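You operate a simulated robot arm through the tools that you are given. There is no shell and no other tool. Be economical: measure what you need, move in short steps, check, and stop when the job is done.

You run a simulated two-armed robot. Do the job below in one go: nothing can be reset, and whatever is moved stays where it is left.

## Task
Take the lid off the steel tin and lay it down on the top of the packing table. Then take the cylinder with the smallest size on its label from the steel top of the long rack and put it on the grey pad there. Then shut the cupboard door. Then take the blue cloth from the clear end of the yellow bench and leave it on the top of the cooling bench. Then take the steel tube and put it on the clear end of the yellow bench. Then turn the grams dial to 150. Then put the red brush on the shelf under the filling bench. Then take the red rake and put it on the left end of the lip. Keep to this order. Set down upright: steel tube.

It is judged by the outcome, as a careful person would: the job done as asked, and still so three seconds after it is handed in. It fails if anything else is knocked over, pushed out of place, dropped, spilled or broken. Lids that push on must go on centred and level and be pressed home; caps that screw on are set level and turned clockwise until they are tight. Flat cloth is picked up by pressing the open fingertips on it (5 to 10 N) and closing them slowly along it; thin cloth reads only 2 to 8 mm in the jaws.

## Robot
Two 7-joint arms with fingered hands on one trunk, on a base that drives. Base frame: it is fixed to the floor where the robot stands at the start and does not move with it; the origin is under the middle of the robot, x ahead of it, y to its left, z up; the surface under the hand at the start is at about z = 0.82. Units: m, rad, N and s.
The left shoulder is at the start at [0.07, 0.145, 1.012], the right one opposite. With the tool pointing down near the work surface each hand reaches from about 0.42 to 0.8 m from the robot's upright axis, wherever it stands, measured 20 degrees to its own side. Places, roughly: clear end of the yellow bench [-5, -9.2, 0.8]; cloth [-5, -9.25, 0.75]; cupboard door [0.2, -8.8, 0.4]; cylinder [-1.5, 0, 1.25]; grams dial [-5, -3.2, 1.2]; left end of the lip (14x41 cm) [-3.06, -3.64, 0.9]; pad [-1.5, -0.25, 1.25]; red brush (3x3x17 cm) [-4.9, -2, 1]; red rake (4x3x17 cm) [-5, -2, 1]; shelf under the filling bench [-4.8, -2.7, 0.3]; steel tin (6x6x6 cm) [0.5, -0.1, 0.8]; steel tube (6x6x7 cm) [-8.1, -9.3, 0.8]; top of the cooling bench [-3.3, -9.1, 0.8]. Payload 3.5 kg a hand.
Tool frame (each hand has its own): the origin (TCP) lies between the finger pads and is the grasp point; the fingertips stand 0.025 m ahead of it; z points along the fingers, y is the line along which they close. Largest opening 0.088 m; the body of the gripper starts 0.029 m behind the TCP. The gripper is a hand of 4 fingers: y runs from the thumb to the fingers, the wrist lies at [-0.013, -0.097, -0.162] in the tool frame, and closing takes about 1.5 s.
Orientation is told as [roll, pitch, yaw] about the base's x, y, z axes, in that order, counted from this pose: with the fingers straight down and the wrist toward the robot, the tool's x, y and z point along [0, 1, 0], [1, 0, 0] and [0, 0, -1] of the base frame.

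## Interface
- The arms move only by the tool arm_command. It takes "left_moves", "right_moves" or both (then of equal length, played together; a hand with none holds still); each is a list of rows, each a list of 7 numbers: the turn, a rotation vector about the tool's x, y, z in units of 8 degrees (1.0 is 8 degrees), then the shift along the tool's x, y, z in units of 25 mm (1.0 is 25 mm), then the gripper command, from -1 (shut) to 1 (fully open), values between in proportion. In form: [[wx, wy, wz, dx, dy, dz, claw], ...]. A call has 1 to 8 rows; each row shifts and turns the commanded pose from where the row before left it, along the tool's axes as they then stand. A call with a number of a shift or a turn outside -1 to 1 is refused whole. A row lasts 0.2 s, in which the tool goes at most 0.05 m and 0.15 rad; a call with a longer step from one row to the next is refused whole, and so is a gripper value outside its range. A pose out of reach is approached as far as the arm can. The call stops where the force on the tool passes 40 N (or 10 N more than at its start, if that is more) or the arm is blocked; 0.2 s more then pass. Each finger travels about 0.045 m/s and halts on what it meets, pressing with about 22 N; the grip force reading is that of the motor and also rises with nothing between the fingers. The clock runs only during rows and for 0.2 s after the last one: add rows that do not move to give the fingers time. It gives the time, the measured TCP pose, the force on the tool (base axes), the opening and the grip force at its end, in the units of the frame above (readings bear some noise), with the torque about the TCP (base axes, N m) and any sound that the robot's microphone picked up, and new pictures: "pictures" is both (left out), scene, wrist or none (wrist: the cameras of the hands that moved).
- Cameras (640 x 400 px; columns grow to the right, rows downward): "scene" is now at [0.1368, 0, 1.3355]; the picture's right is [-0.01, -1.00, 0.00], its down [-0.54, 0.01, -0.84] and it looks along [0.84, -0.01, -0.54] (base axes); focal length 264 px, centre (320, 200). "left" rides on the left gripper at [-0.064, -0.083, -0.098] in its tool frame; the picture's right is [-0.62, -0.37, 0.69], its down [0.71, -0.63, 0.31] and it looks along [0.32, 0.68, 0.65] (tool axes); focal length 265 px, centre (320, 200). "right" rides on the right gripper at [0.064, -0.083, -0.098] in its tool frame; the picture's right is [-0.62, 0.37, -0.69], its down [-0.71, -0.63, 0.30] and it looks along [-0.32, 0.68, 0.65] (tool axes); focal length 265 px, centre (320, 200). There is no depth. A picture from a camera that has moved, and an enlarged one, comes with that camera's place and axes in the base frame and with its lens.
- lift_body(by): slides the trunk up (or, below 0, down) by that many m; the arms and the scene camera ride with it, the base frame stays. It gives what a move gives, with no picture.
- base_move(legs): drives the robot by 1 to 6 legs, each [ahead, left, turn to the left] in m, m and rad, along the robot's own axes; the way and the turn of a leg run together, so that a leg with both is an arc; at most 1.5 m and 3.142 rad a leg. The arms and the cameras ride along, it lands a little off, and it stops where it bumps. It gives what a move gives, and a new picture of the scene camera.
- grasp_type(shape, hand): the hand has 4 fingers and takes this shape, open, in about a second: jaw (thumb against the fingers, like two jaws); tri (thumb and two fingers); tip (a fingertip pinch); poke (one finger out to press); point (the index stretched); flat (the hand flat); cup (the hand cupped); fist (a fist). The gripper value then closes the fingers along that shape, each until it touches; the sizes above hold for jaw. It gives what a move gives, with no picture.
- turn_head(pan, tilt): turns the head with the scene camera to pan (to the left, within 1.501 rad either way) and tilt (down, from -0.506 to 1.204), counted from straight ahead of the robot. It gives what a move gives, and a new picture of the scene camera.
- enlarge(camera, box): a new picture of the part [left, top, right, bottom] of that camera's present view, enlarged. It takes no simulated time.
- finish_job(): hands the job in; it is judged then, once.

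Go step by step. Nothing tells you exact positions but the pictures and the camera data: compare them with the known pose of the tool, close in by small moves and look again before you grip or let go. The budget is 196 turns and 260 pictures, counting those below and the enlarged ones. Unless the task says otherwise, let go and move clear before handing in, and close with one line.

The tools are called as a command line: name --argument value ..., lists and objects as JSON in quotes. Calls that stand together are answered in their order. arm_command: Moves the arms, as the interface text tells. Its arguments: {"type":"object","properties":{"left_moves":{"type":"array","items":{"type":"array","items":{"type":"number"}}},"right_moves":{"type":"array","items":{"type":"array","items":{"type":"number"}}},"pictures":{"type":"string","enum":["both","scene","wrist","none"]}},"required":[]} The other tools are called the same way: lift_body (by) slides the trunk up or down; grasp_type (shape, hand) gives the hand a shape; base_move (legs) drives the base; turn_head (pan, tilt) turns the head that bears the scene camera; enlarge (camera, box) takes an enlarged picture of a part of a camera's view; finish_job () hands the job in.

At the start:

```text
time_s: 0.0
left_position: [0.5039, 0.2443, 1.1333]
left_orientation: [0.003, -0.002, 0.002]
left_contact_force: [-0.4, -0.5, 0.2]
left_wrist_torque: [-0.02, -0.01, -0.04]
left_finger_gap: 0.0878
left_finger_force: 0.1
left_shape: jaw
right_position: [0.5467, -0.1256, 1.163]
right_orientation: [-0.001, -0.001, -0.002]
right_contact_force: [0.7, -0.4, -0.5]
right_wrist_torque: [-0.03, 0.03, 0.01]
right_finger_gap: 0.0879
right_finger_force: 0.1
right_shape: jaw
trunk travel left (down, up): [-0.575, 0.265]
robot x, y, heading: [0.0009, 0.0033, 0.001]
head pan, tilt: [-0.014, 0.572]
```

scene: 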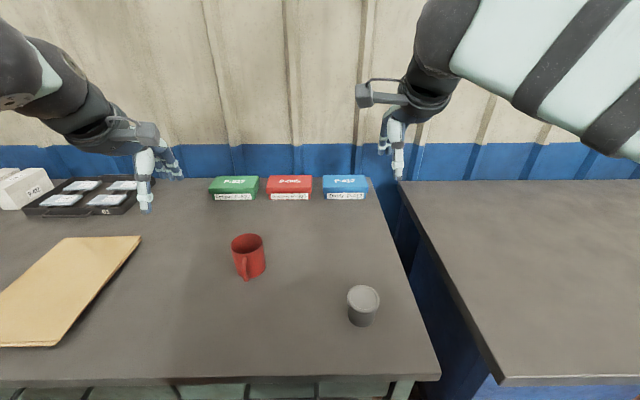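
right: 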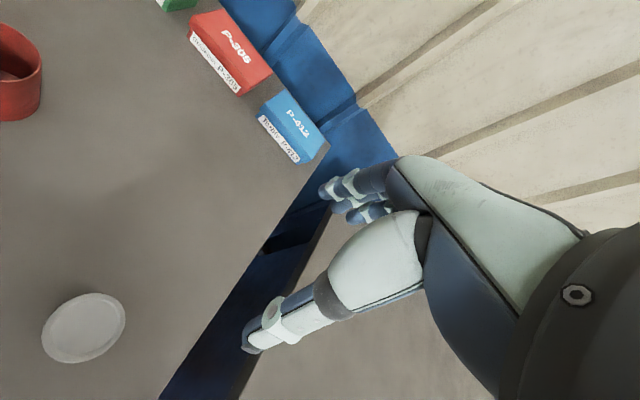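
left: 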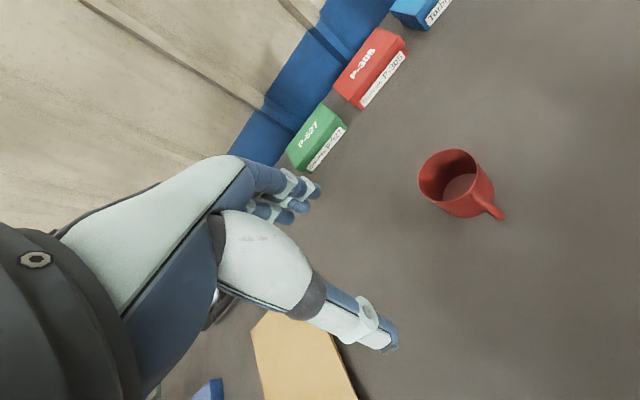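

I see the steel tin near the front right of the table. I'll take a closer look and look around for which table is the packing table.

enlarge --camera "scene" --box '[300, 250, 440, 340]'

turn_head --pan -0.9 --tilt 0.3

turn_head --pan 0.9 --tilt 0.3

```text
4.44 times, centred on (370, 295) of scene
camera zoom: at [0.1368, 0.0, 1.3355], right [-0.01, -1.0, 0.0], down [-0.54, 0.01, -0.84], along [0.84, -0.01, -0.54], focal length 1175 px, centre (98, -222)
```

zoom: 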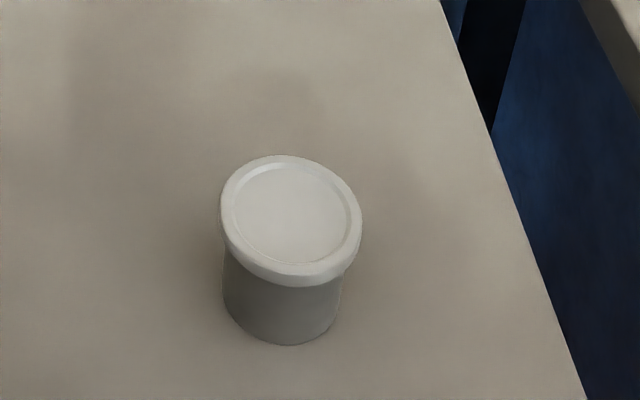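

```text
time_s: 1.2
left_position: [0.5057, 0.2437, 1.1342]
left_orientation: [0.002, 0.001, 0.002]
left_contact_force: [0.0, 0.2, -0.2]
left_wrist_torque: [-0.01, 0.0, -0.01]
left_finger_gap: 0.0878
left_finger_force: 0.1
left_shape: jaw
right_position: [0.5471, -0.1254, 1.1635]
right_orientation: [0.001, 0.001, 0.001]
right_contact_force: [0.3, 0.5, 0.4]
right_wrist_torque: [-0.02, -0.01, -0.01]
right_finger_gap: 0.0877
right_finger_force: 0.0
right_shape: jaw
trunk travel left (down, up): [-0.575, 0.265]
robot x, y, heading: [0.0003, 0.0028, 0.002]
head pan, tilt: [-0.901, 0.3]
camera scene: at [0.1057, -0.0719, 1.3604], right [-0.78, -0.62, 0.0], down [-0.18, 0.23, -0.96], along [0.59, -0.75, -0.3], focal length 264 px, centre (320, 200)
```

scene: 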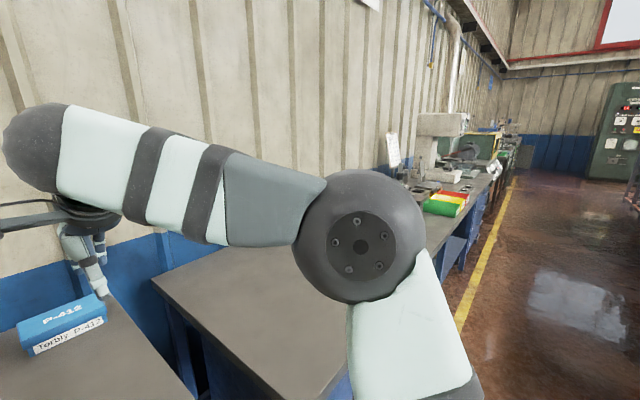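

```text
time_s: 3.0
left_position: [0.5052, 0.2437, 1.1341]
left_orientation: [0.002, -0.002, 0.0]
left_contact_force: [0.2, 0.1, 0.2]
left_wrist_torque: [0.02, 0.0, -0.01]
left_finger_gap: 0.0878
left_finger_force: 0.1
left_shape: jaw
right_position: [0.5469, -0.1256, 1.1624]
right_orientation: [0.0, -0.001, -0.001]
right_contact_force: [0.4, 0.4, -0.2]
right_wrist_torque: [0.0, 0.0, -0.01]
right_finger_gap: 0.0876
right_finger_force: 0.1
right_shape: jaw
trunk travel left (down, up): [-0.575, 0.265]
robot x, y, heading: [0.0035, -0.0001, -0.003]
head pan, tilt: [0.901, 0.3]
camera scene: at [0.1057, 0.0744, 1.3604], right [0.78, -0.62, 0.0], down [-0.18, -0.23, -0.96], along [0.59, 0.75, -0.3], focal length 264 px, centre (320, 200)
```

scene: 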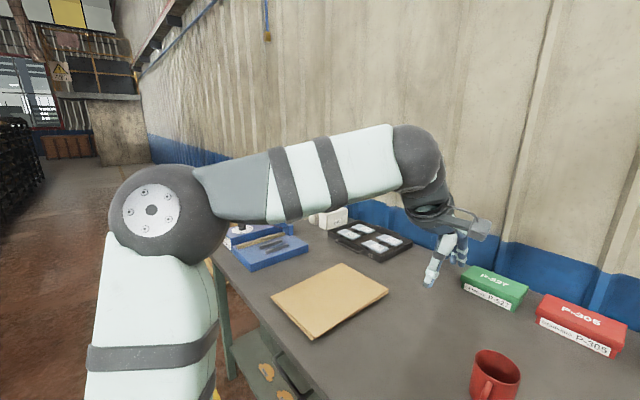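

The right hand will take the lid; by the pictures it is centred near [0.482, -0.092] with its top at about 0.875. I move above it and look.

turn_head --pan -0.15 --tilt 0.75

arm_command --right_moves '[[0, 0, 0, 0.194, -0.371, 0.93, 1], [0, 0, 0, 0.194, -0.371, 0.93, 1], [0, 0, 0, 0.194, -0.371, 0.93, 1], [0, 0, 0, 0.194, -0.371, 0.93, 1], [0, 0, 0, 0.194, -0.371, 0.93, 1], [0, 0, 0, 0.194, -0.371, 0.93, 1], [0, 0, 0, 0.194, -0.371, 0.93, 1], [0, 0, 0, 0, 0, 0, 1]]'

```text
time_s: 4.3
left_position: [0.5057, 0.2437, 1.134]
left_orientation: [0.003, 0.001, 0.001]
left_contact_force: [0.6, 0.6, 0.9]
left_wrist_torque: [0.02, 0.0, 0.0]
left_finger_gap: 0.0876
left_finger_force: 0.1
left_shape: jaw
right_position: [0.5469, -0.1254, 1.1625]
right_orientation: [0.0, -0.002, 0.001]
right_contact_force: [0.4, -0.4, 0.3]
right_wrist_torque: [-0.06, 0.0, 0.03]
right_finger_gap: 0.0875
right_finger_force: 0.0
right_shape: jaw
trunk travel left (down, up): [-0.575, 0.265]
robot x, y, heading: [-0.0022, 0.0015, -0.001]
head pan, tilt: [-0.15, 0.75]
camera scene: at [0.1296, -0.0111, 1.3201], right [-0.15, -0.99, 0.0], down [-0.67, 0.1, -0.73], along [0.72, -0.11, -0.68], focal length 264 px, centre (320, 200)
```

scene: 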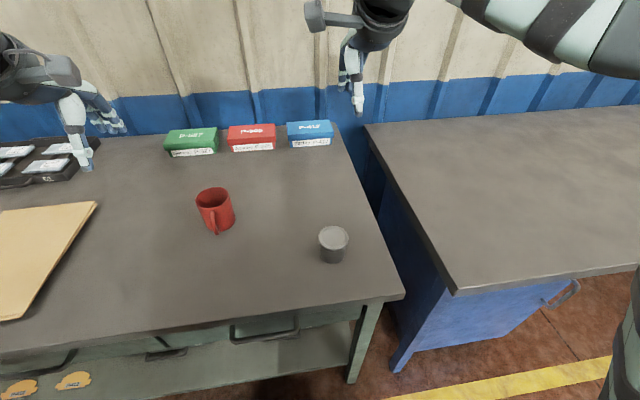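

```text
time_s: 6.1
left_position: [0.5055, 0.2435, 1.1351]
left_orientation: [0.001, 0.001, 0.003]
left_contact_force: [0.0, -0.4, 0.1]
left_wrist_torque: [0.0, 0.06, -0.02]
left_finger_gap: 0.0876
left_finger_force: 0.1
left_shape: jaw
right_position: [0.4819, -0.0911, 0.9999]
right_orientation: [-0.001, 0.001, 0.001]
right_contact_force: [0.0, -0.1, 0.7]
right_wrist_torque: [0.0, 0.03, 0.01]
right_finger_gap: 0.0876
right_finger_force: 0.1
right_shape: jaw
trunk travel left (down, up): [-0.575, 0.265]
robot x, y, heading: [0.001, -0.003, -0.001]
head pan, tilt: [-0.15, 0.75]
camera scene: at [0.1295, -0.0112, 1.3201], right [-0.15, -0.99, 0.0], down [-0.67, 0.1, -0.73], along [0.72, -0.11, -0.68], focal length 264 px, centre (320, 200)
camera right: at [0.3991, -0.0265, 1.1007], right [0.37, -0.62, 0.69], down [-0.63, -0.71, -0.3], along [0.68, -0.32, -0.65], focal length 265 px, centre (320, 200)
```

scene: 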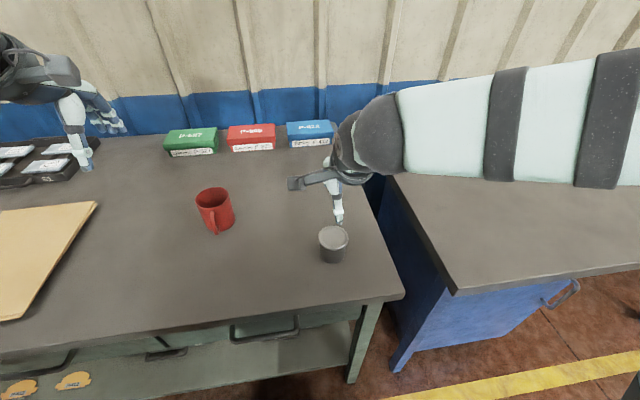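
right: 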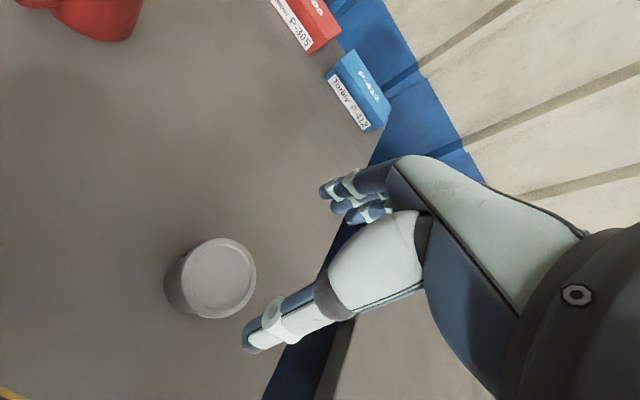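

The wrist picture agrees with the lid centre at [0.481, -0.094]. I go down so that the open fingers flank the lid.

arm_command --right_moves '[[0, 0, 0, -0.1, 0, 0.9, 1], [0, 0, 0, 0, 0, 0.9, 1], [0, 0, 0, 0, 0, 0.9, 1], [0, 0, 0, 0, 0, 0.9, 1], [0, 0, 0, 0, 0, 0.8, 1], [0, 0, 0, 0, 0, 0, 1]]' --pictures "wrist"

enlarge --camera "scene" --box '[270, 170, 400, 280]'

```text
time_s: 7.5
left_position: [0.5055, 0.2447, 1.1344]
left_orientation: [0.003, -0.001, 0.001]
left_contact_force: [0.5, 0.0, 0.0]
left_wrist_torque: [0.0, 0.04, -0.04]
left_finger_gap: 0.0876
left_finger_force: 0.1
left_shape: jaw
right_position: [0.481, -0.0941, 0.8912]
right_orientation: [-0.001, -0.001, 0.0]
right_contact_force: [0.8, 0.0, -0.2]
right_wrist_torque: [0.01, 0.01, -0.03]
right_finger_gap: 0.0879
right_finger_force: 0.2
right_shape: jaw
trunk travel left (down, up): [-0.575, 0.265]
robot x, y, heading: [0.0013, -0.0003, -0.006]
head pan, tilt: [-0.15, 0.75]
camera right: at [0.399, -0.0292, 0.9903], right [0.37, -0.62, 0.69], down [-0.63, -0.71, -0.3], along [0.68, -0.32, -0.65], focal length 265 px, centre (320, 200)
```

right: 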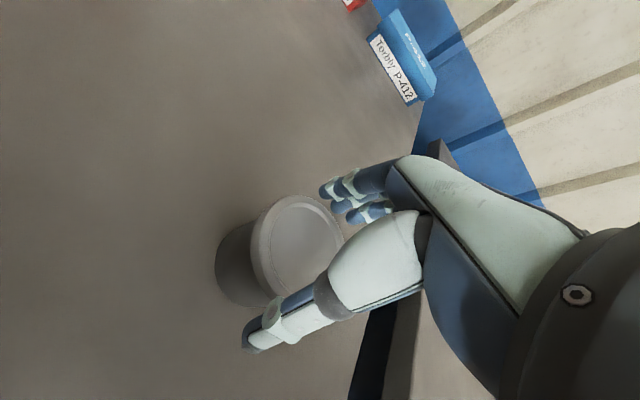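

```text
3.64 times, centred on (335, 225) of scene
camera zoom: at [0.1292, -0.0113, 1.3201], right [-0.15, -0.99, 0.0], down [-0.67, 0.1, -0.73], along [0.72, -0.11, -0.68], focal length 962 px, centre (266, 109)
```

zoom: 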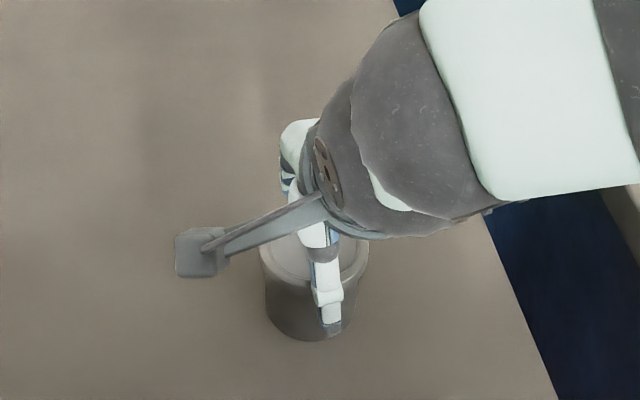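

The fingers flank the lid's rim. I close slowly on it.

arm_command --right_moves '[[0, 0, 0, 0.1, 0, 0.08, 0.6], [0, 0, 0, 0, 0, 0, 0.3], [0, 0, 0, 0, 0, 0, 0], [0, 0, 0, 0, 0, 0, -0.3], [0, 0, 0, 0, 0, 0, -0.5], [0, 0, 0, 0, 0, 0, -0.5]]' --pictures "wrist"

```text
time_s: 8.9
left_position: [0.5052, 0.2446, 1.1338]
left_orientation: [0.002, -0.002, 0.0]
left_contact_force: [0.5, -0.6, 0.7]
left_wrist_torque: [-0.04, -0.01, 0.02]
left_finger_gap: 0.0877
left_finger_force: 0.0
left_shape: jaw
right_position: [0.4832, -0.0907, 0.8885]
right_orientation: [0.0, 0.0, 0.0]
right_contact_force: [0.2, -0.5, -1.1]
right_wrist_torque: [-0.03, 0.01, 0.0]
right_finger_gap: 0.0545
right_finger_force: 22.1
right_shape: jaw
trunk travel left (down, up): [-0.575, 0.265]
robot x, y, heading: [0.0045, 0.0036, -0.006]
head pan, tilt: [-0.15, 0.75]
camera right: at [0.3995, -0.0264, 0.9881], right [0.37, -0.62, 0.69], down [-0.63, -0.71, -0.3], along [0.68, -0.32, -0.65], focal length 265 px, centre (320, 200)
```

right: 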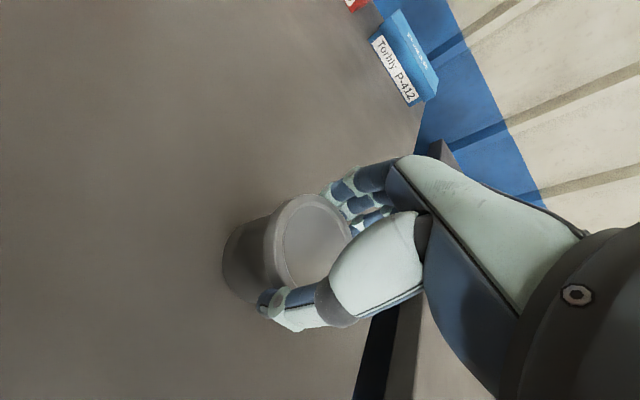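

Gripped at 54 mm. I lift slightly and look whether the tin body comes with it.

arm_command --right_moves '[[0, 0, 0, 0, 0, -0.2, -0.6], [0, 0, 0, 0, 0, -0.2, -0.6], [0, 0, 0, 0, 0, -0.2, -0.6], [0, 0, 0, 0, 0, -0.2, -0.6]]' --pictures "wrist"

enlarge --camera "scene" --box '[270, 170, 400, 280]'

```text
time_s: 9.9
left_position: [0.5043, 0.2454, 1.1344]
left_orientation: [0.001, 0.0, 0.003]
left_contact_force: [0.5, -0.4, -0.6]
left_wrist_torque: [-0.03, 0.02, -0.02]
left_finger_gap: 0.0878
left_finger_force: 0.0
left_shape: jaw
right_position: [0.4817, -0.0904, 0.9083]
right_orientation: [0.002, 0.0, 0.001]
right_contact_force: [-0.2, 0.4, -0.4]
right_wrist_torque: [0.0, -0.02, 0.05]
right_finger_gap: 0.0545
right_finger_force: 22.2
right_shape: jaw
trunk travel left (down, up): [-0.575, 0.265]
robot x, y, heading: [0.0011, 0.0001, 0.0]
head pan, tilt: [-0.15, 0.75]
camera right: at [0.3987, -0.0262, 1.008], right [0.37, -0.62, 0.69], down [-0.63, -0.71, -0.3], along [0.68, -0.32, -0.65], focal length 265 px, centre (320, 200)
```

right: 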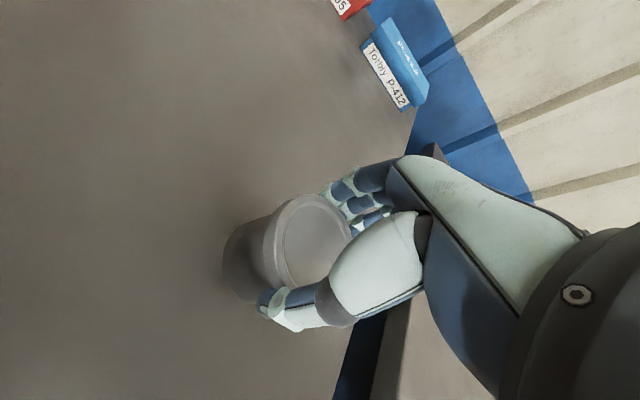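

```text
3.64 times, centred on (335, 225) of scene
camera zoom: at [0.1294, -0.0112, 1.3201], right [-0.15, -0.99, 0.0], down [-0.67, 0.1, -0.73], along [0.72, -0.11, -0.68], focal length 962 px, centre (266, 109)
```

zoom: 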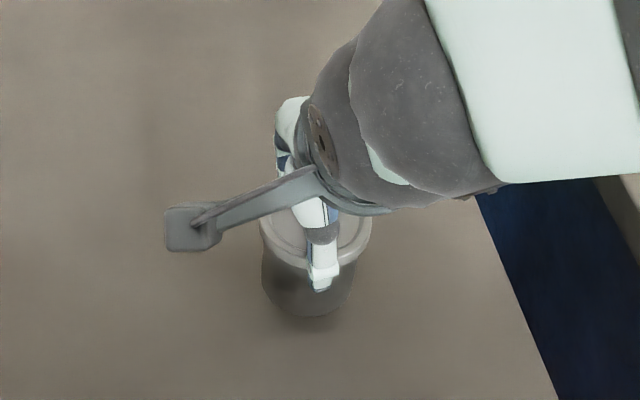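

The tin comes along with the lid. I check how the fingers sit before deciding to hold the body with the left hand.

enlarge --camera "right" --box '[200, 170, 400, 350]'

```text
2.22 times, centred on (300, 260) of right
camera zoom: at [0.3987, -0.0262, 1.008], right [0.37, -0.62, 0.69], down [-0.63, -0.71, -0.3], along [0.68, -0.32, -0.65], focal length 590 px, centre (364, 67)
```

zoom: 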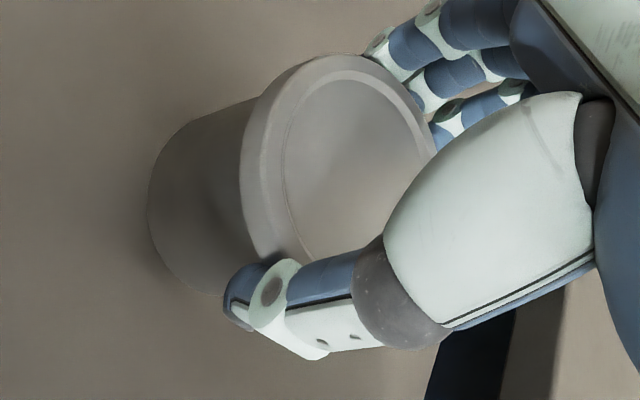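

The thumb reaches a little below the rim. I set the tin back, regrip 6 mm higher on the lid only, and try again.

arm_command --right_moves '[[0, 0, 0, 0, 0, 0.4, -0.6], [0, 0, 0, 0, 0, 0.38, -0.6], [0, 0, 0, 0, 0, 0, 0.6], [0, 0, 0, 0, 0, 0, 0.6], [0, 0, 0, 0, 0, -0.24, 0.6], [0, 0, 0, 0, 0, 0, -0.6], [0, 0, 0, 0, 0, 0, -0.6], [0, 0, 0, 0, 0, 0, -0.6]]' --pictures "none"

arm_command --right_moves '[[0, 0, 0, 0, 0, 0, -0.6], [0, 0, 0, 0, 0, -0.2, -0.6], [0, 0, 0, 0, 0, -0.2, -0.6], [0, 0, 0, 0, 0, -0.2, -0.6], [0, 0, 0, 0, 0, -0.2, -0.6]]' --pictures "wrist"

enlarge --camera "scene" --box '[270, 170, 400, 280]'

```text
time_s: 11.7
left_position: [0.5051, 0.2441, 1.135]
left_orientation: [0.001, 0.001, 0.004]
left_contact_force: [-0.4, 0.3, 0.5]
left_wrist_torque: [0.01, 0.02, 0.04]
left_finger_gap: 0.0874
left_finger_force: 0.0
left_shape: jaw
right_position: [0.4813, -0.0905, 0.8941]
right_orientation: [0.0, -0.001, 0.0]
right_contact_force: [0.2, 0.2, -0.8]
right_wrist_torque: [0.0, 0.02, 0.01]
right_finger_gap: 0.0584
right_finger_force: 22.0
right_shape: jaw
trunk travel left (down, up): [-0.575, 0.265]
robot x, y, heading: [0.0028, -0.0011, -0.004]
head pan, tilt: [-0.15, 0.75]
```

```text
time_s: 12.9
left_position: [0.5052, 0.2444, 1.1342]
left_orientation: [0.002, 0.001, 0.0]
left_contact_force: [0.3, -0.6, 0.2]
left_wrist_torque: [0.01, 0.01, 0.01]
left_finger_gap: 0.0878
left_finger_force: 0.0
left_shape: jaw
right_position: [0.4823, -0.0912, 0.9144]
right_orientation: [-0.002, -0.001, -0.001]
right_contact_force: [-0.7, 0.8, -0.6]
right_wrist_torque: [-0.01, 0.05, 0.02]
right_finger_gap: 0.0585
right_finger_force: 21.7
right_shape: jaw
trunk travel left (down, up): [-0.575, 0.265]
robot x, y, heading: [-0.0013, 0.0025, -0.001]
head pan, tilt: [-0.15, 0.75]
camera right: at [0.3995, -0.0264, 1.0147], right [0.37, -0.62, 0.69], down [-0.63, -0.71, -0.3], along [0.68, -0.32, -0.65], focal length 265 px, centre (320, 200)
```

right: 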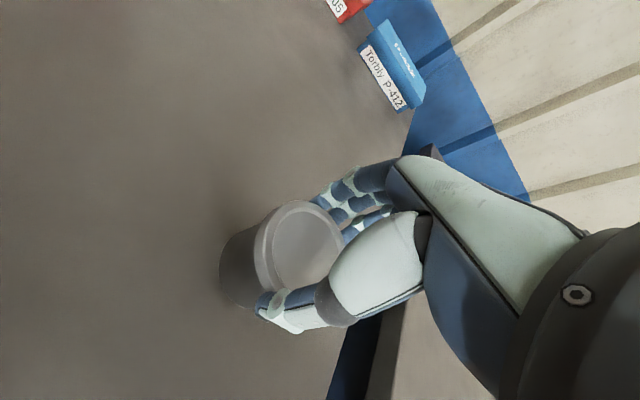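

```text
3.64 times, centred on (335, 225) of scene
camera zoom: at [0.1295, -0.0111, 1.3201], right [-0.15, -0.99, 0.0], down [-0.67, 0.1, -0.73], along [0.72, -0.11, -0.68], focal length 962 px, centre (266, 109)
```

zoom: 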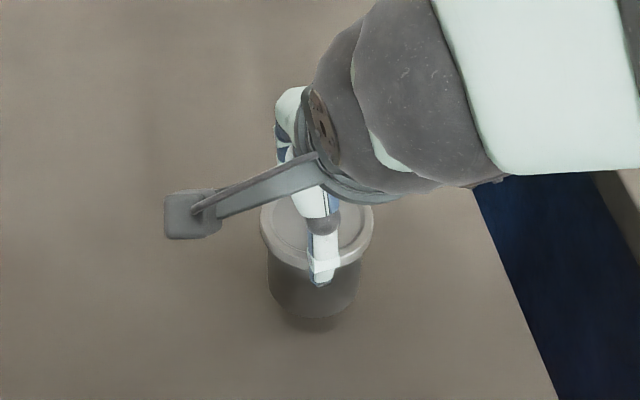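

The lid is push-fit and lifts the whole tin. I'll hold the body with the left hand from the side in the air: raise the tin and turn the left hand meanwhile.

arm_command --right_moves '[[0, 0, 0, 0, 0, -0.43, -0.6], [0, 0, 0, 0, 0, -0.43, -0.6], [0, 0, 0, 0, 0, -0.43, -0.6], [0, 0, 0, 0, 0, -0.43, -0.6], [0, 0, 0, 0, 0, -0.43, -0.6], [0, 0, 0, 0, 0, -0.43, -0.6], [0, 0, 0, 0, 0, -0.43, -0.6], [0, 0, 0, 0, 0, -0.43, -0.6]]' --left_moves '[[0, -1, 0, 0, 0, 0, 1], [0, -1, 0, 0, 0, 0, 1], [0, -1, 0, 0, 0, 0, 1], [0, -1, 0, 0, 0, 0, 1], [0, -1, 0, 0, 0, 0, 1], [0, -1, 0, 0, 0, 0, 1], [0, -1, 0, 0, 0, 0, 1], [0, -1, 0, 0, 0, 0, 1]]'

```text
time_s: 14.7
left_position: [0.5056, 0.2447, 1.1362]
left_orientation: [-1.119, -0.003, 0.002]
left_contact_force: [0.2, -0.4, -0.2]
left_wrist_torque: [0.0, -0.01, 0.02]
left_finger_gap: 0.0876
left_finger_force: 0.2
left_shape: jaw
right_position: [0.4821, -0.0886, 1.0011]
right_orientation: [-0.001, 0.002, 0.0]
right_contact_force: [1.5, 0.0, -0.3]
right_wrist_torque: [0.02, -0.02, 0.0]
right_finger_gap: 0.0584
right_finger_force: 22.2
right_shape: jaw
trunk travel left (down, up): [-0.575, 0.265]
robot x, y, heading: [-0.0012, 0.002, 0.003]
head pan, tilt: [-0.15, 0.75]
camera scene: at [0.1296, -0.0101, 1.3201], right [-0.15, -0.99, 0.0], down [-0.67, 0.1, -0.73], along [0.72, -0.11, -0.68], focal length 264 px, centre (320, 200)
camera right: at [0.3993, -0.0252, 1.0998], right [0.37, -0.62, 0.69], down [-0.63, -0.71, -0.3], along [0.68, -0.32, -0.65], focal length 265 px, centre (320, 200)
camera left: at [0.4211, 0.3054, 1.2359], right [-0.37, -0.89, 0.26], down [-0.63, 0.04, -0.78], along [0.68, -0.45, -0.58], focal length 265 px, centre (320, 200)
```

scene: 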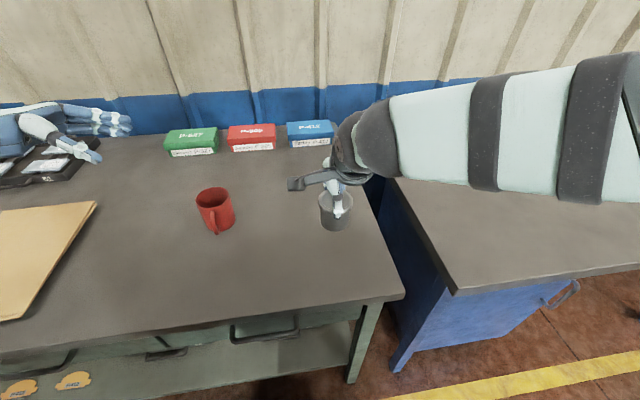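
right: 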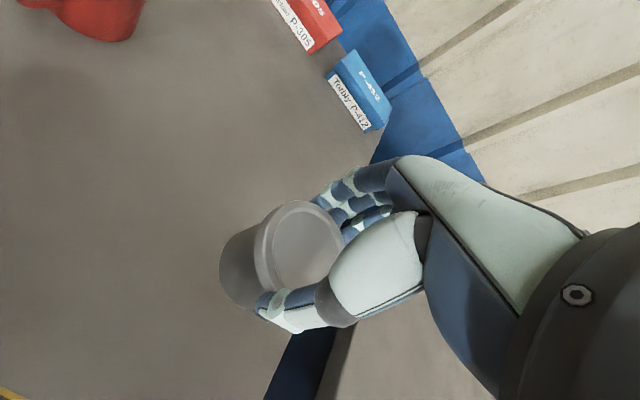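
left: 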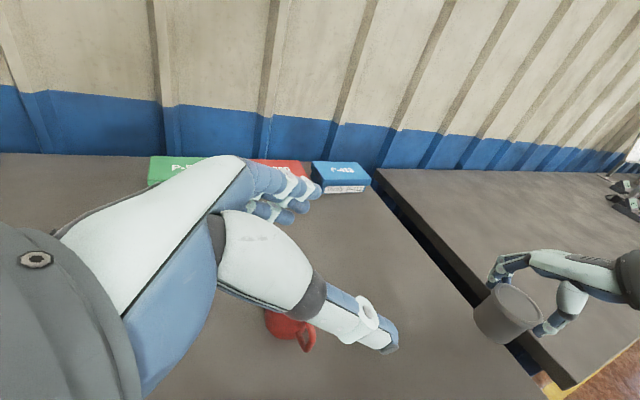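

The left hand is turned; I move it toward the tin's side at body height, staying short of it.

arm_command --left_moves '[[0, -0.72, 0, 0, 0, 0, 1], [0, 0, 0, 0.32, -0.12, 1, 1], [0, 0, 0, 0.32, -0.12, 1, 1], [0, 0, 0, 0.32, -0.12, 1, 1], [0, 0, 0, 0.32, -0.12, 1, 1], [0, 0, 0, 0.32, -0.12, 1, 1], [0, 0, 0, 0.32, -0.12, 1, 1], [0, 0, 0, 0.32, -0.12, 1, 1]]' --pictures "none"

arm_command --left_moves '[[0, 0, 0, 0.32, -0.12, 1, 1], [0, 0, 0, 0, 0, 1, 1], [0, 0, 0, 0, 0, 1, 1], [0, 0, 0, 0, 0, 0, 1]]'

```text
time_s: 16.5
left_position: [0.4835, 0.0985, 1.0197]
left_orientation: [-1.216, 0.001, 0.001]
left_contact_force: [0.3, -0.1, 0.3]
left_wrist_torque: [0.0, -0.02, 0.02]
left_finger_gap: 0.0876
left_finger_force: 0.1
left_shape: jaw
right_position: [0.4827, -0.0906, 1.0001]
right_orientation: [-0.001, 0.002, 0.0]
right_contact_force: [0.1, 0.4, -0.7]
right_wrist_torque: [-0.02, 0.01, -0.01]
right_finger_gap: 0.0582
right_finger_force: 21.4
right_shape: jaw
trunk travel left (down, up): [-0.575, 0.265]
robot x, y, heading: [-0.0012, 0.0017, -0.003]
head pan, tilt: [-0.15, 0.75]
```

```text
time_s: 17.5
left_position: [0.4809, 0.0324, 0.9872]
left_orientation: [-1.218, 0.0, 0.002]
left_contact_force: [0.0, -0.1, -0.1]
left_wrist_torque: [-0.04, -0.02, 0.02]
left_finger_gap: 0.0874
left_finger_force: 0.0
left_shape: jaw
right_position: [0.4825, -0.0897, 1.0002]
right_orientation: [0.001, 0.001, -0.001]
right_contact_force: [-0.1, -0.1, -0.4]
right_wrist_torque: [-0.01, -0.01, 0.03]
right_finger_gap: 0.0586
right_finger_force: 22.3
right_shape: jaw
trunk travel left (down, up): [-0.575, 0.265]
robot x, y, heading: [-0.0018, -0.0009, -0.002]
head pan, tilt: [-0.15, 0.75]
camera scene: at [0.1294, -0.0106, 1.3201], right [-0.15, -0.99, 0.0], down [-0.67, 0.1, -0.73], along [0.72, -0.11, -0.68], focal length 264 px, centre (320, 200)
camera left: at [0.3961, 0.103, 1.0807], right [-0.37, -0.87, 0.34], down [-0.63, -0.04, -0.78], along [0.68, -0.5, -0.53], focal length 265 px, centre (320, 200)
```

scene: 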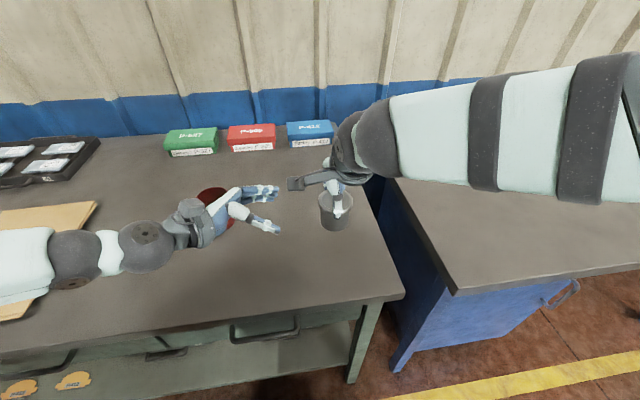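
left: 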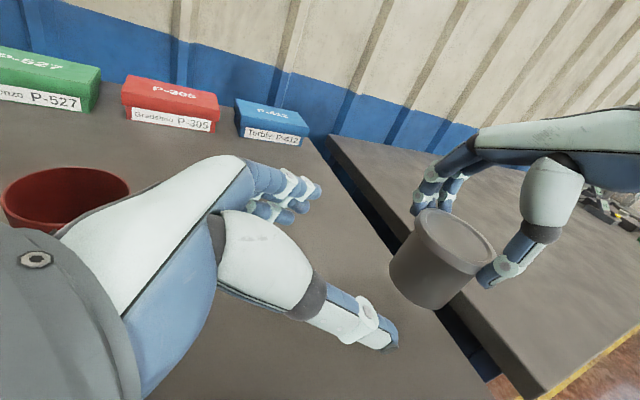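

Before closing in, I yaw the right hand (with the tin) 20° so its camera bracket gives the left hand room, then approach the body.

arm_command --right_moves '[[0, 0, -0.83, 0, 0, 0, -0.6], [0, 0, -0.83, 0, 0, 0, -0.6], [0, 0, -0.83, 0, 0, 0, -0.6], [0, 0, 0, 0, 0, 0, -0.6], [0, 0, 0, 0, 0, 0, -0.6], [0, 0, 0, 0, 0, 0, -0.6]]' --left_moves '[[0, 0, 0, 0, 0, 0, 1], [0, 0, 0, 0, 0, 0, 1], [0, 0, 0, 0, 0, 0, 1], [0, 0, 0, -0.06, 0.04, 0.8, 1], [0, 0, 0, -0.06, 0, 0.8, 1], [0, 0, 0, 0, 0, 0.8, 1]]'

```text
time_s: 18.9
left_position: [0.4833, -0.0266, 0.9682]
left_orientation: [-1.217, -0.001, 0.003]
left_contact_force: [0.0, 0.0, 0.0]
left_wrist_torque: [-0.05, -0.01, 0.01]
left_finger_gap: 0.0876
left_finger_force: 0.1
left_shape: jaw
right_position: [0.484, -0.092, 1.0011]
right_orientation: [0.001, 0.0, 0.348]
right_contact_force: [0.3, 0.6, 0.0]
right_wrist_torque: [-0.02, -0.02, -0.04]
right_finger_gap: 0.0587
right_finger_force: 21.9
right_shape: jaw
trunk travel left (down, up): [-0.575, 0.265]
robot x, y, heading: [0.0006, 0.0001, -0.001]
head pan, tilt: [-0.15, 0.75]
camera scene: at [0.1301, -0.0121, 1.32], right [-0.15, -0.99, 0.0], down [-0.67, 0.1, -0.73], along [0.72, -0.11, -0.68], focal length 264 px, centre (320, 200)
camera right: at [0.383, -0.0594, 1.1003], right [0.56, -0.46, 0.69], down [-0.35, -0.89, -0.3], along [0.75, -0.07, -0.65], focal length 265 px, centre (320, 200)
camera left: at [0.3988, 0.0434, 1.063], right [-0.37, -0.87, 0.34], down [-0.63, -0.04, -0.78], along [0.68, -0.5, -0.53], focal length 265 px, centre (320, 200)
```

scene: 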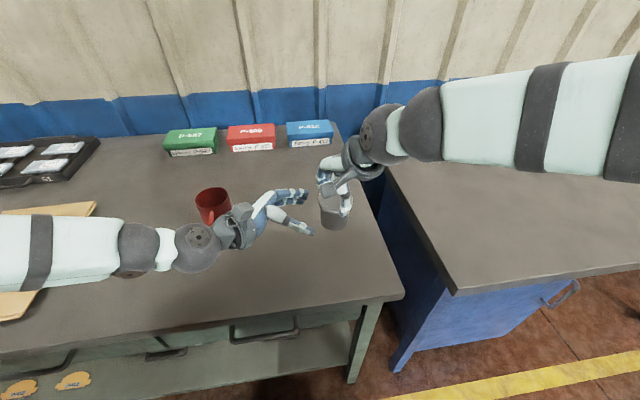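
right: 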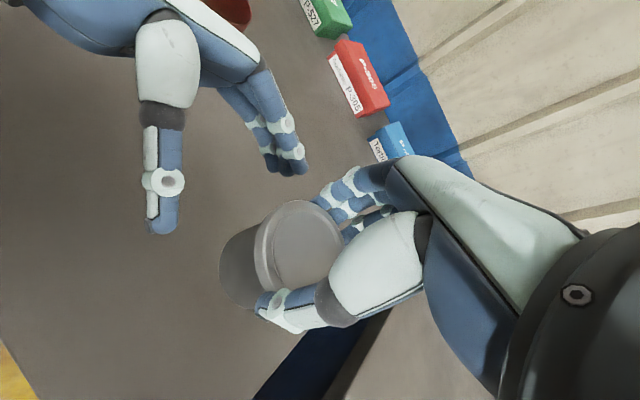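
left: 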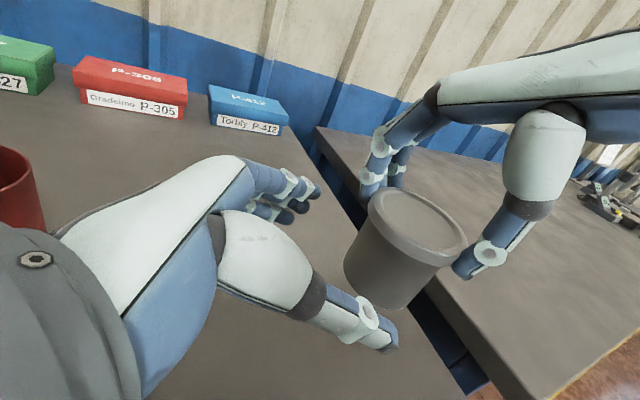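

Clearance looks good; I advance the last 5 cm.

arm_command --left_moves '[[0, 0, 0, 0, 0, 0.7, 1], [0, 0, 0, 0, 0, 0.7, 1], [0, 0, 0, 0, 0, 0.6, 1], [0, 0, 0, 0, 0, 0, 1]]'

```text
time_s: 19.9
left_position: [0.4818, -0.0723, 0.9521]
left_orientation: [-1.217, 0.001, 0.003]
left_contact_force: [0.4, 0.3, 1.2]
left_wrist_torque: [0.0, 0.03, 0.01]
left_finger_gap: 0.0875
left_finger_force: 0.0
left_shape: jaw
right_position: [0.482, -0.0898, 1.0014]
right_orientation: [0.001, 0.001, 0.346]
right_contact_force: [-0.8, -0.4, 0.1]
right_wrist_torque: [0.0, -0.01, 0.0]
right_finger_gap: 0.0582
right_finger_force: 22.0
right_shape: jaw
trunk travel left (down, up): [-0.575, 0.265]
robot x, y, heading: [-0.0028, 0.0001, 0.001]
head pan, tilt: [-0.15, 0.75]
camera scene: at [0.1296, -0.011, 1.3201], right [-0.15, -0.99, 0.0], down [-0.67, 0.1, -0.73], along [0.72, -0.11, -0.68], focal length 264 px, centre (320, 200)
camera left: at [0.3987, -0.003, 1.0467], right [-0.37, -0.87, 0.34], down [-0.63, -0.04, -0.78], along [0.69, -0.5, -0.53], focal length 265 px, centre (320, 200)
```

scene: 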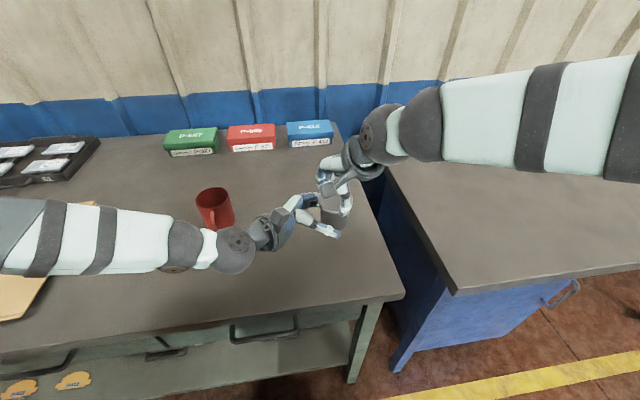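
left: 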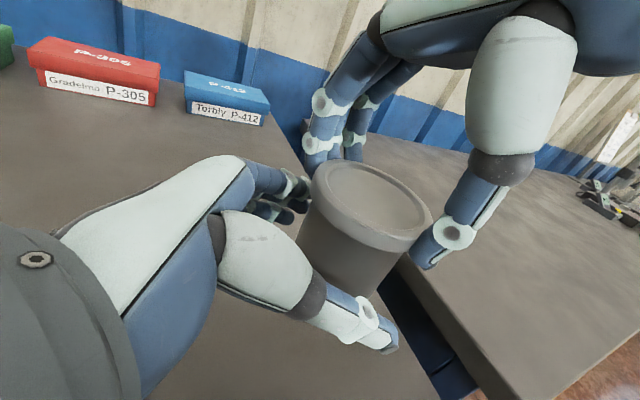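

The left fingers flank the body below the lid. I close the left hand on it.

arm_command --left_moves '[[0, 0, 0, 0, 0, 0, 0.5], [0, 0, 0, 0, 0, 0, 0.2], [0, 0, 0, 0, 0, 0, -0.1], [0, 0, 0, 0, 0, 0, -0.4], [0, 0, 0, 0, 0, 0, -0.6], [0, 0, 0, 0, 0, 0, -0.6]]'

```text
time_s: 21.3
left_position: [0.4819, -0.0738, 0.9517]
left_orientation: [-1.216, 0.001, 0.002]
left_contact_force: [-1.4, 0.2, -0.1]
left_wrist_torque: [0.0, -0.01, -0.03]
left_finger_gap: 0.0495
left_finger_force: 22.2
left_shape: jaw
right_position: [0.4829, -0.0923, 1.0009]
right_orientation: [0.001, 0.001, 0.347]
right_contact_force: [2.0, 0.3, -0.6]
right_wrist_torque: [-0.02, -0.07, 0.03]
right_finger_gap: 0.0583
right_finger_force: 21.7
right_shape: jaw
trunk travel left (down, up): [-0.575, 0.265]
robot x, y, heading: [0.0026, -0.0004, 0.003]
head pan, tilt: [-0.15, 0.75]
camera scene: at [0.1297, -0.0112, 1.3201], right [-0.15, -0.99, 0.0], down [-0.67, 0.1, -0.73], along [0.72, -0.11, -0.68], focal length 264 px, centre (320, 200)
camera left: at [0.3987, -0.003, 1.0466], right [-0.37, -0.87, 0.34], down [-0.63, -0.04, -0.78], along [0.68, -0.5, -0.53], focal length 265 px, centre (320, 200)
```

scene: 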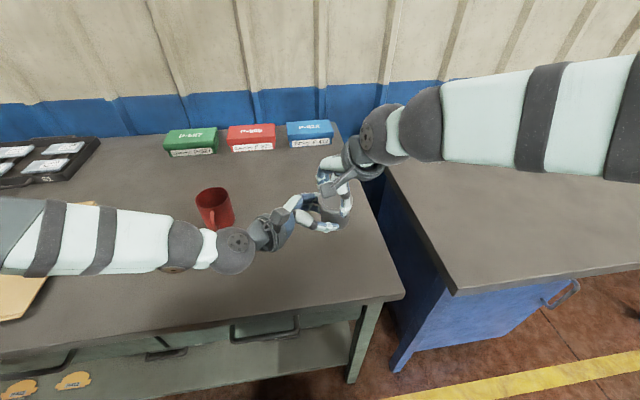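
left: 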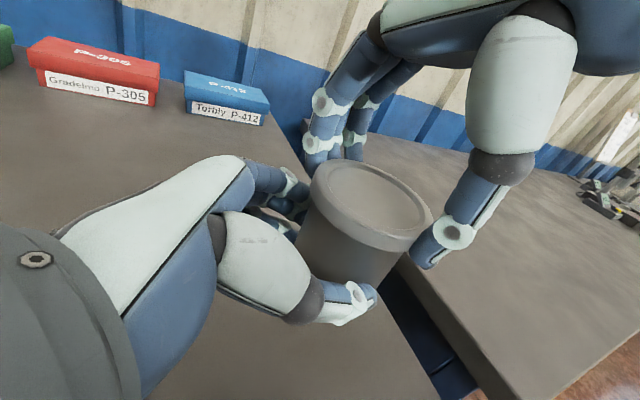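

Both hands hold. I pull the lid straight up slowly.

arm_command --right_moves '[[0, 0, 0, 0, 0, -0.2, -0.9], [0, 0, 0, 0, 0, -0.2, -0.9], [0, 0, 0, 0, 0, -0.25, -0.9], [0, 0, 0, 0, 0, -0.25, -0.9], [0, 0, 0, 0, 0, -0.3, -0.9], [0, 0, 0, 0, 0, -0.3, -0.9]]' --left_moves '[[0, 0, 0, 0, 0, 0, -0.9], [0, 0, 0, 0, 0, 0, -0.9], [0, 0, 0, 0, 0, 0, -0.9], [0, 0, 0, 0, 0, 0, -0.9], [0, 0, 0, 0, 0, 0, -0.9], [0, 0, 0, 0, 0, 0, -0.9]]'

```text
time_s: 22.7
left_position: [0.4831, -0.0727, 0.9526]
left_orientation: [-1.218, 0.001, 0.003]
left_contact_force: [0.9, 0.1, -0.9]
left_wrist_torque: [0.01, 0.02, 0.0]
left_finger_gap: 0.049
left_finger_force: 21.8
left_shape: jaw
right_position: [0.4815, -0.0898, 1.0399]
right_orientation: [-0.001, -0.002, 0.347]
right_contact_force: [0.7, -0.2, 0.2]
right_wrist_torque: [-0.02, 0.0, 0.02]
right_finger_gap: 0.0585
right_finger_force: 21.6
right_shape: jaw
trunk travel left (down, up): [-0.575, 0.265]
robot x, y, heading: [-0.001, -0.0017, -0.002]
head pan, tilt: [-0.15, 0.75]
heard: snap
camera scene: at [0.1296, -0.0113, 1.3201], right [-0.15, -0.99, 0.0], down [-0.67, 0.1, -0.73], along [0.72, -0.11, -0.68], focal length 264 px, centre (320, 200)
camera right: at [0.3821, -0.0584, 1.1389], right [0.56, -0.46, 0.69], down [-0.35, -0.89, -0.3], along [0.75, -0.07, -0.65], focal length 265 px, centre (320, 200)
camera left: at [0.3987, -0.0031, 1.0467], right [-0.37, -0.87, 0.34], down [-0.63, -0.04, -0.78], along [0.68, -0.5, -0.53], focal length 265 px, centre (320, 200)
```

scene: 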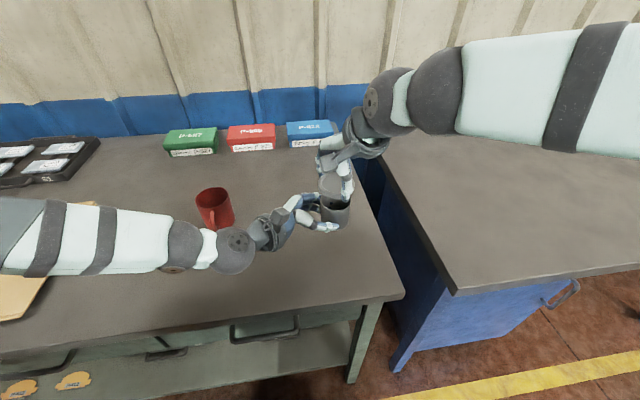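
right: 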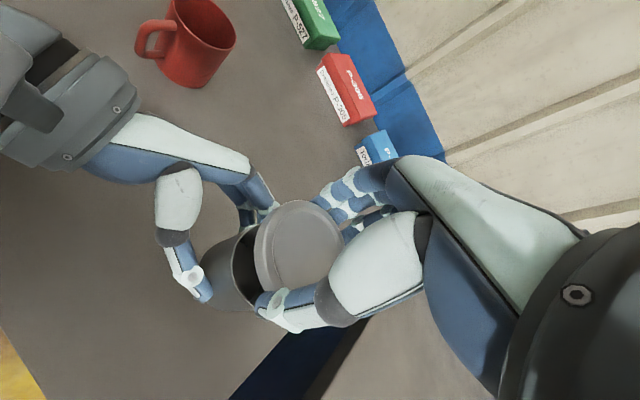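
left: 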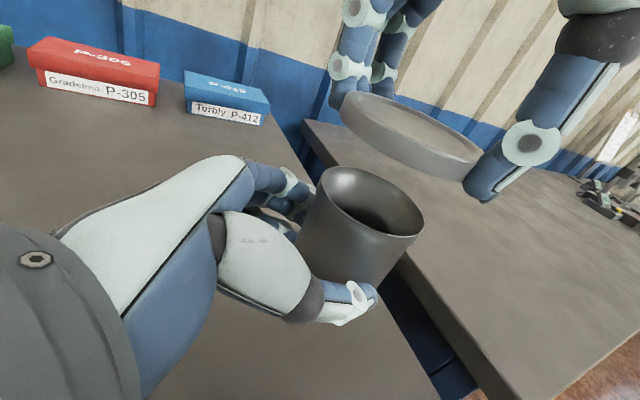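

The lid snapped off and the tin body is in the left hand. I lower the body to the table while moving the lid away behind it.

arm_command --right_moves '[[0, 0, 0, 0.03, 0.914, 0, -0.9], [0, 0, 0, 0.03, 0.914, 0, -0.9], [0, 0, 0, 0.03, 0.914, 0, -0.9], [0, 0, 0, 0.03, 0.914, 0, -0.9], [0, 0, 0, 0.03, 0.914, 0, -0.9], [0, 0, 0, 0.03, 0.914, 0, -0.9], [0, 0, 0, 0.03, 0.914, 0, -0.9], [0, 0, 0, 0, 0, 0, -0.9]]' --left_moves '[[0, 0, 0, 0.558, 0, 0.2045, -0.9], [0, 0, 0, 0.558, 0, 0.2045, -0.9], [0, 0, 0, 0.558, 0, 0.2045, -0.9], [0, 0, 0, 0.558, 0, 0.2045, -0.9], [0, 0, 0, 0.558, 0, 0.2045, -0.9], [0, 0, 0, 0.558, 0, 0.2045, -0.9], [0, 0, 0, 0.558, 0, 0.2045, -0.9], [0, 0, 0, 0, 0, 0, -0.9]]'

enlarge --camera "scene" --box '[250, 160, 430, 280]'

```text
time_s: 24.5
left_position: [0.4841, -0.071, 0.8497]
left_orientation: [-1.22, -0.005, 0.003]
left_contact_force: [1.6, 1.2, 10.4]
left_wrist_torque: [-0.09, -0.33, 0.07]
left_finger_gap: 0.0491
left_finger_force: 21.6
left_shape: jaw
right_position: [0.6288, -0.0319, 1.0406]
right_orientation: [-0.001, 0.0, 0.346]
right_contact_force: [0.2, -0.2, 0.0]
right_wrist_torque: [-0.03, -0.01, 0.03]
right_finger_gap: 0.0585
right_finger_force: 22.1
right_shape: jaw
trunk travel left (down, up): [-0.575, 0.265]
robot x, y, heading: [0.0023, 0.0034, 0.0]
head pan, tilt: [-0.15, 0.75]
camera scene: at [0.1279, -0.0111, 1.3204], right [-0.15, -0.99, 0.0], down [-0.67, 0.1, -0.73], along [0.72, -0.11, -0.68], focal length 264 px, centre (320, 200)
camera right: at [0.5293, 0.0007, 1.1399], right [0.56, -0.46, 0.69], down [-0.35, -0.89, -0.3], along [0.75, -0.07, -0.65], focal length 265 px, centre (320, 200)
camera left: at [0.3989, -0.0016, 0.9441], right [-0.37, -0.87, 0.34], down [-0.63, -0.04, -0.78], along [0.69, -0.5, -0.53], focal length 265 px, centre (320, 200)
```

scene: 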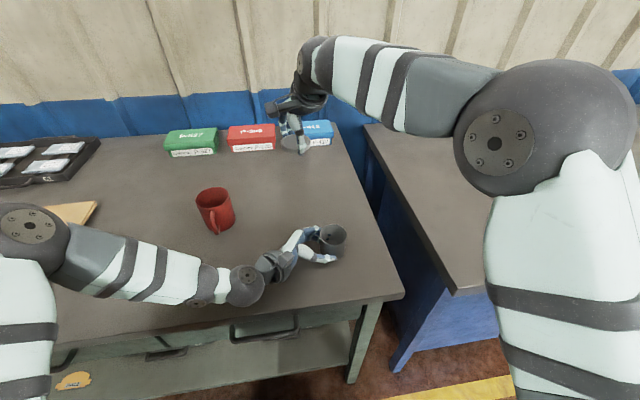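
right: 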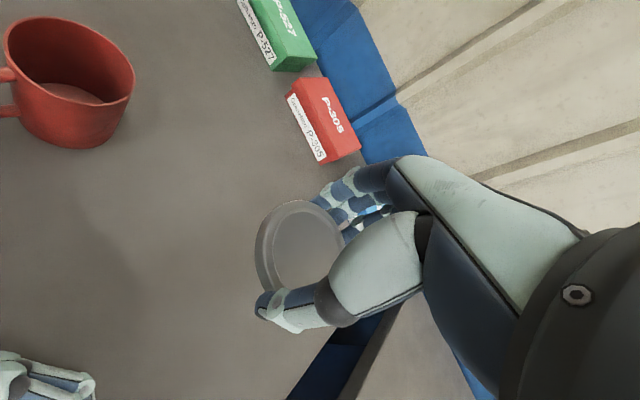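
left: 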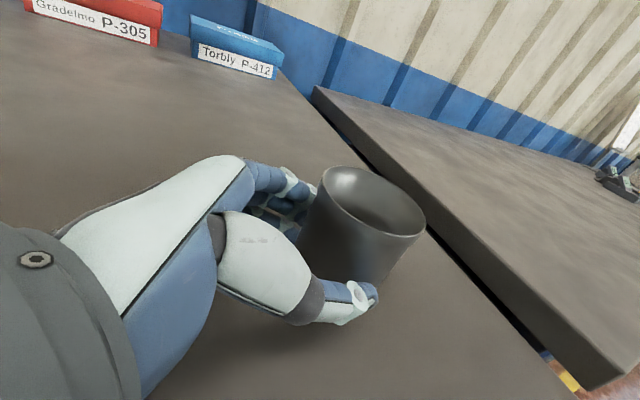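

```text
3.33 times, centred on (340, 220) of scene
camera zoom: at [0.1279, -0.0111, 1.3204], right [-0.15, -0.99, 0.0], down [-0.67, 0.1, -0.73], along [0.72, -0.11, -0.68], focal length 881 px, centre (253, 133)
```

zoom: 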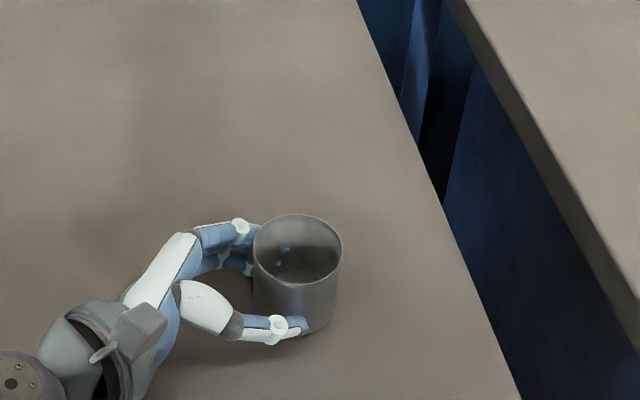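

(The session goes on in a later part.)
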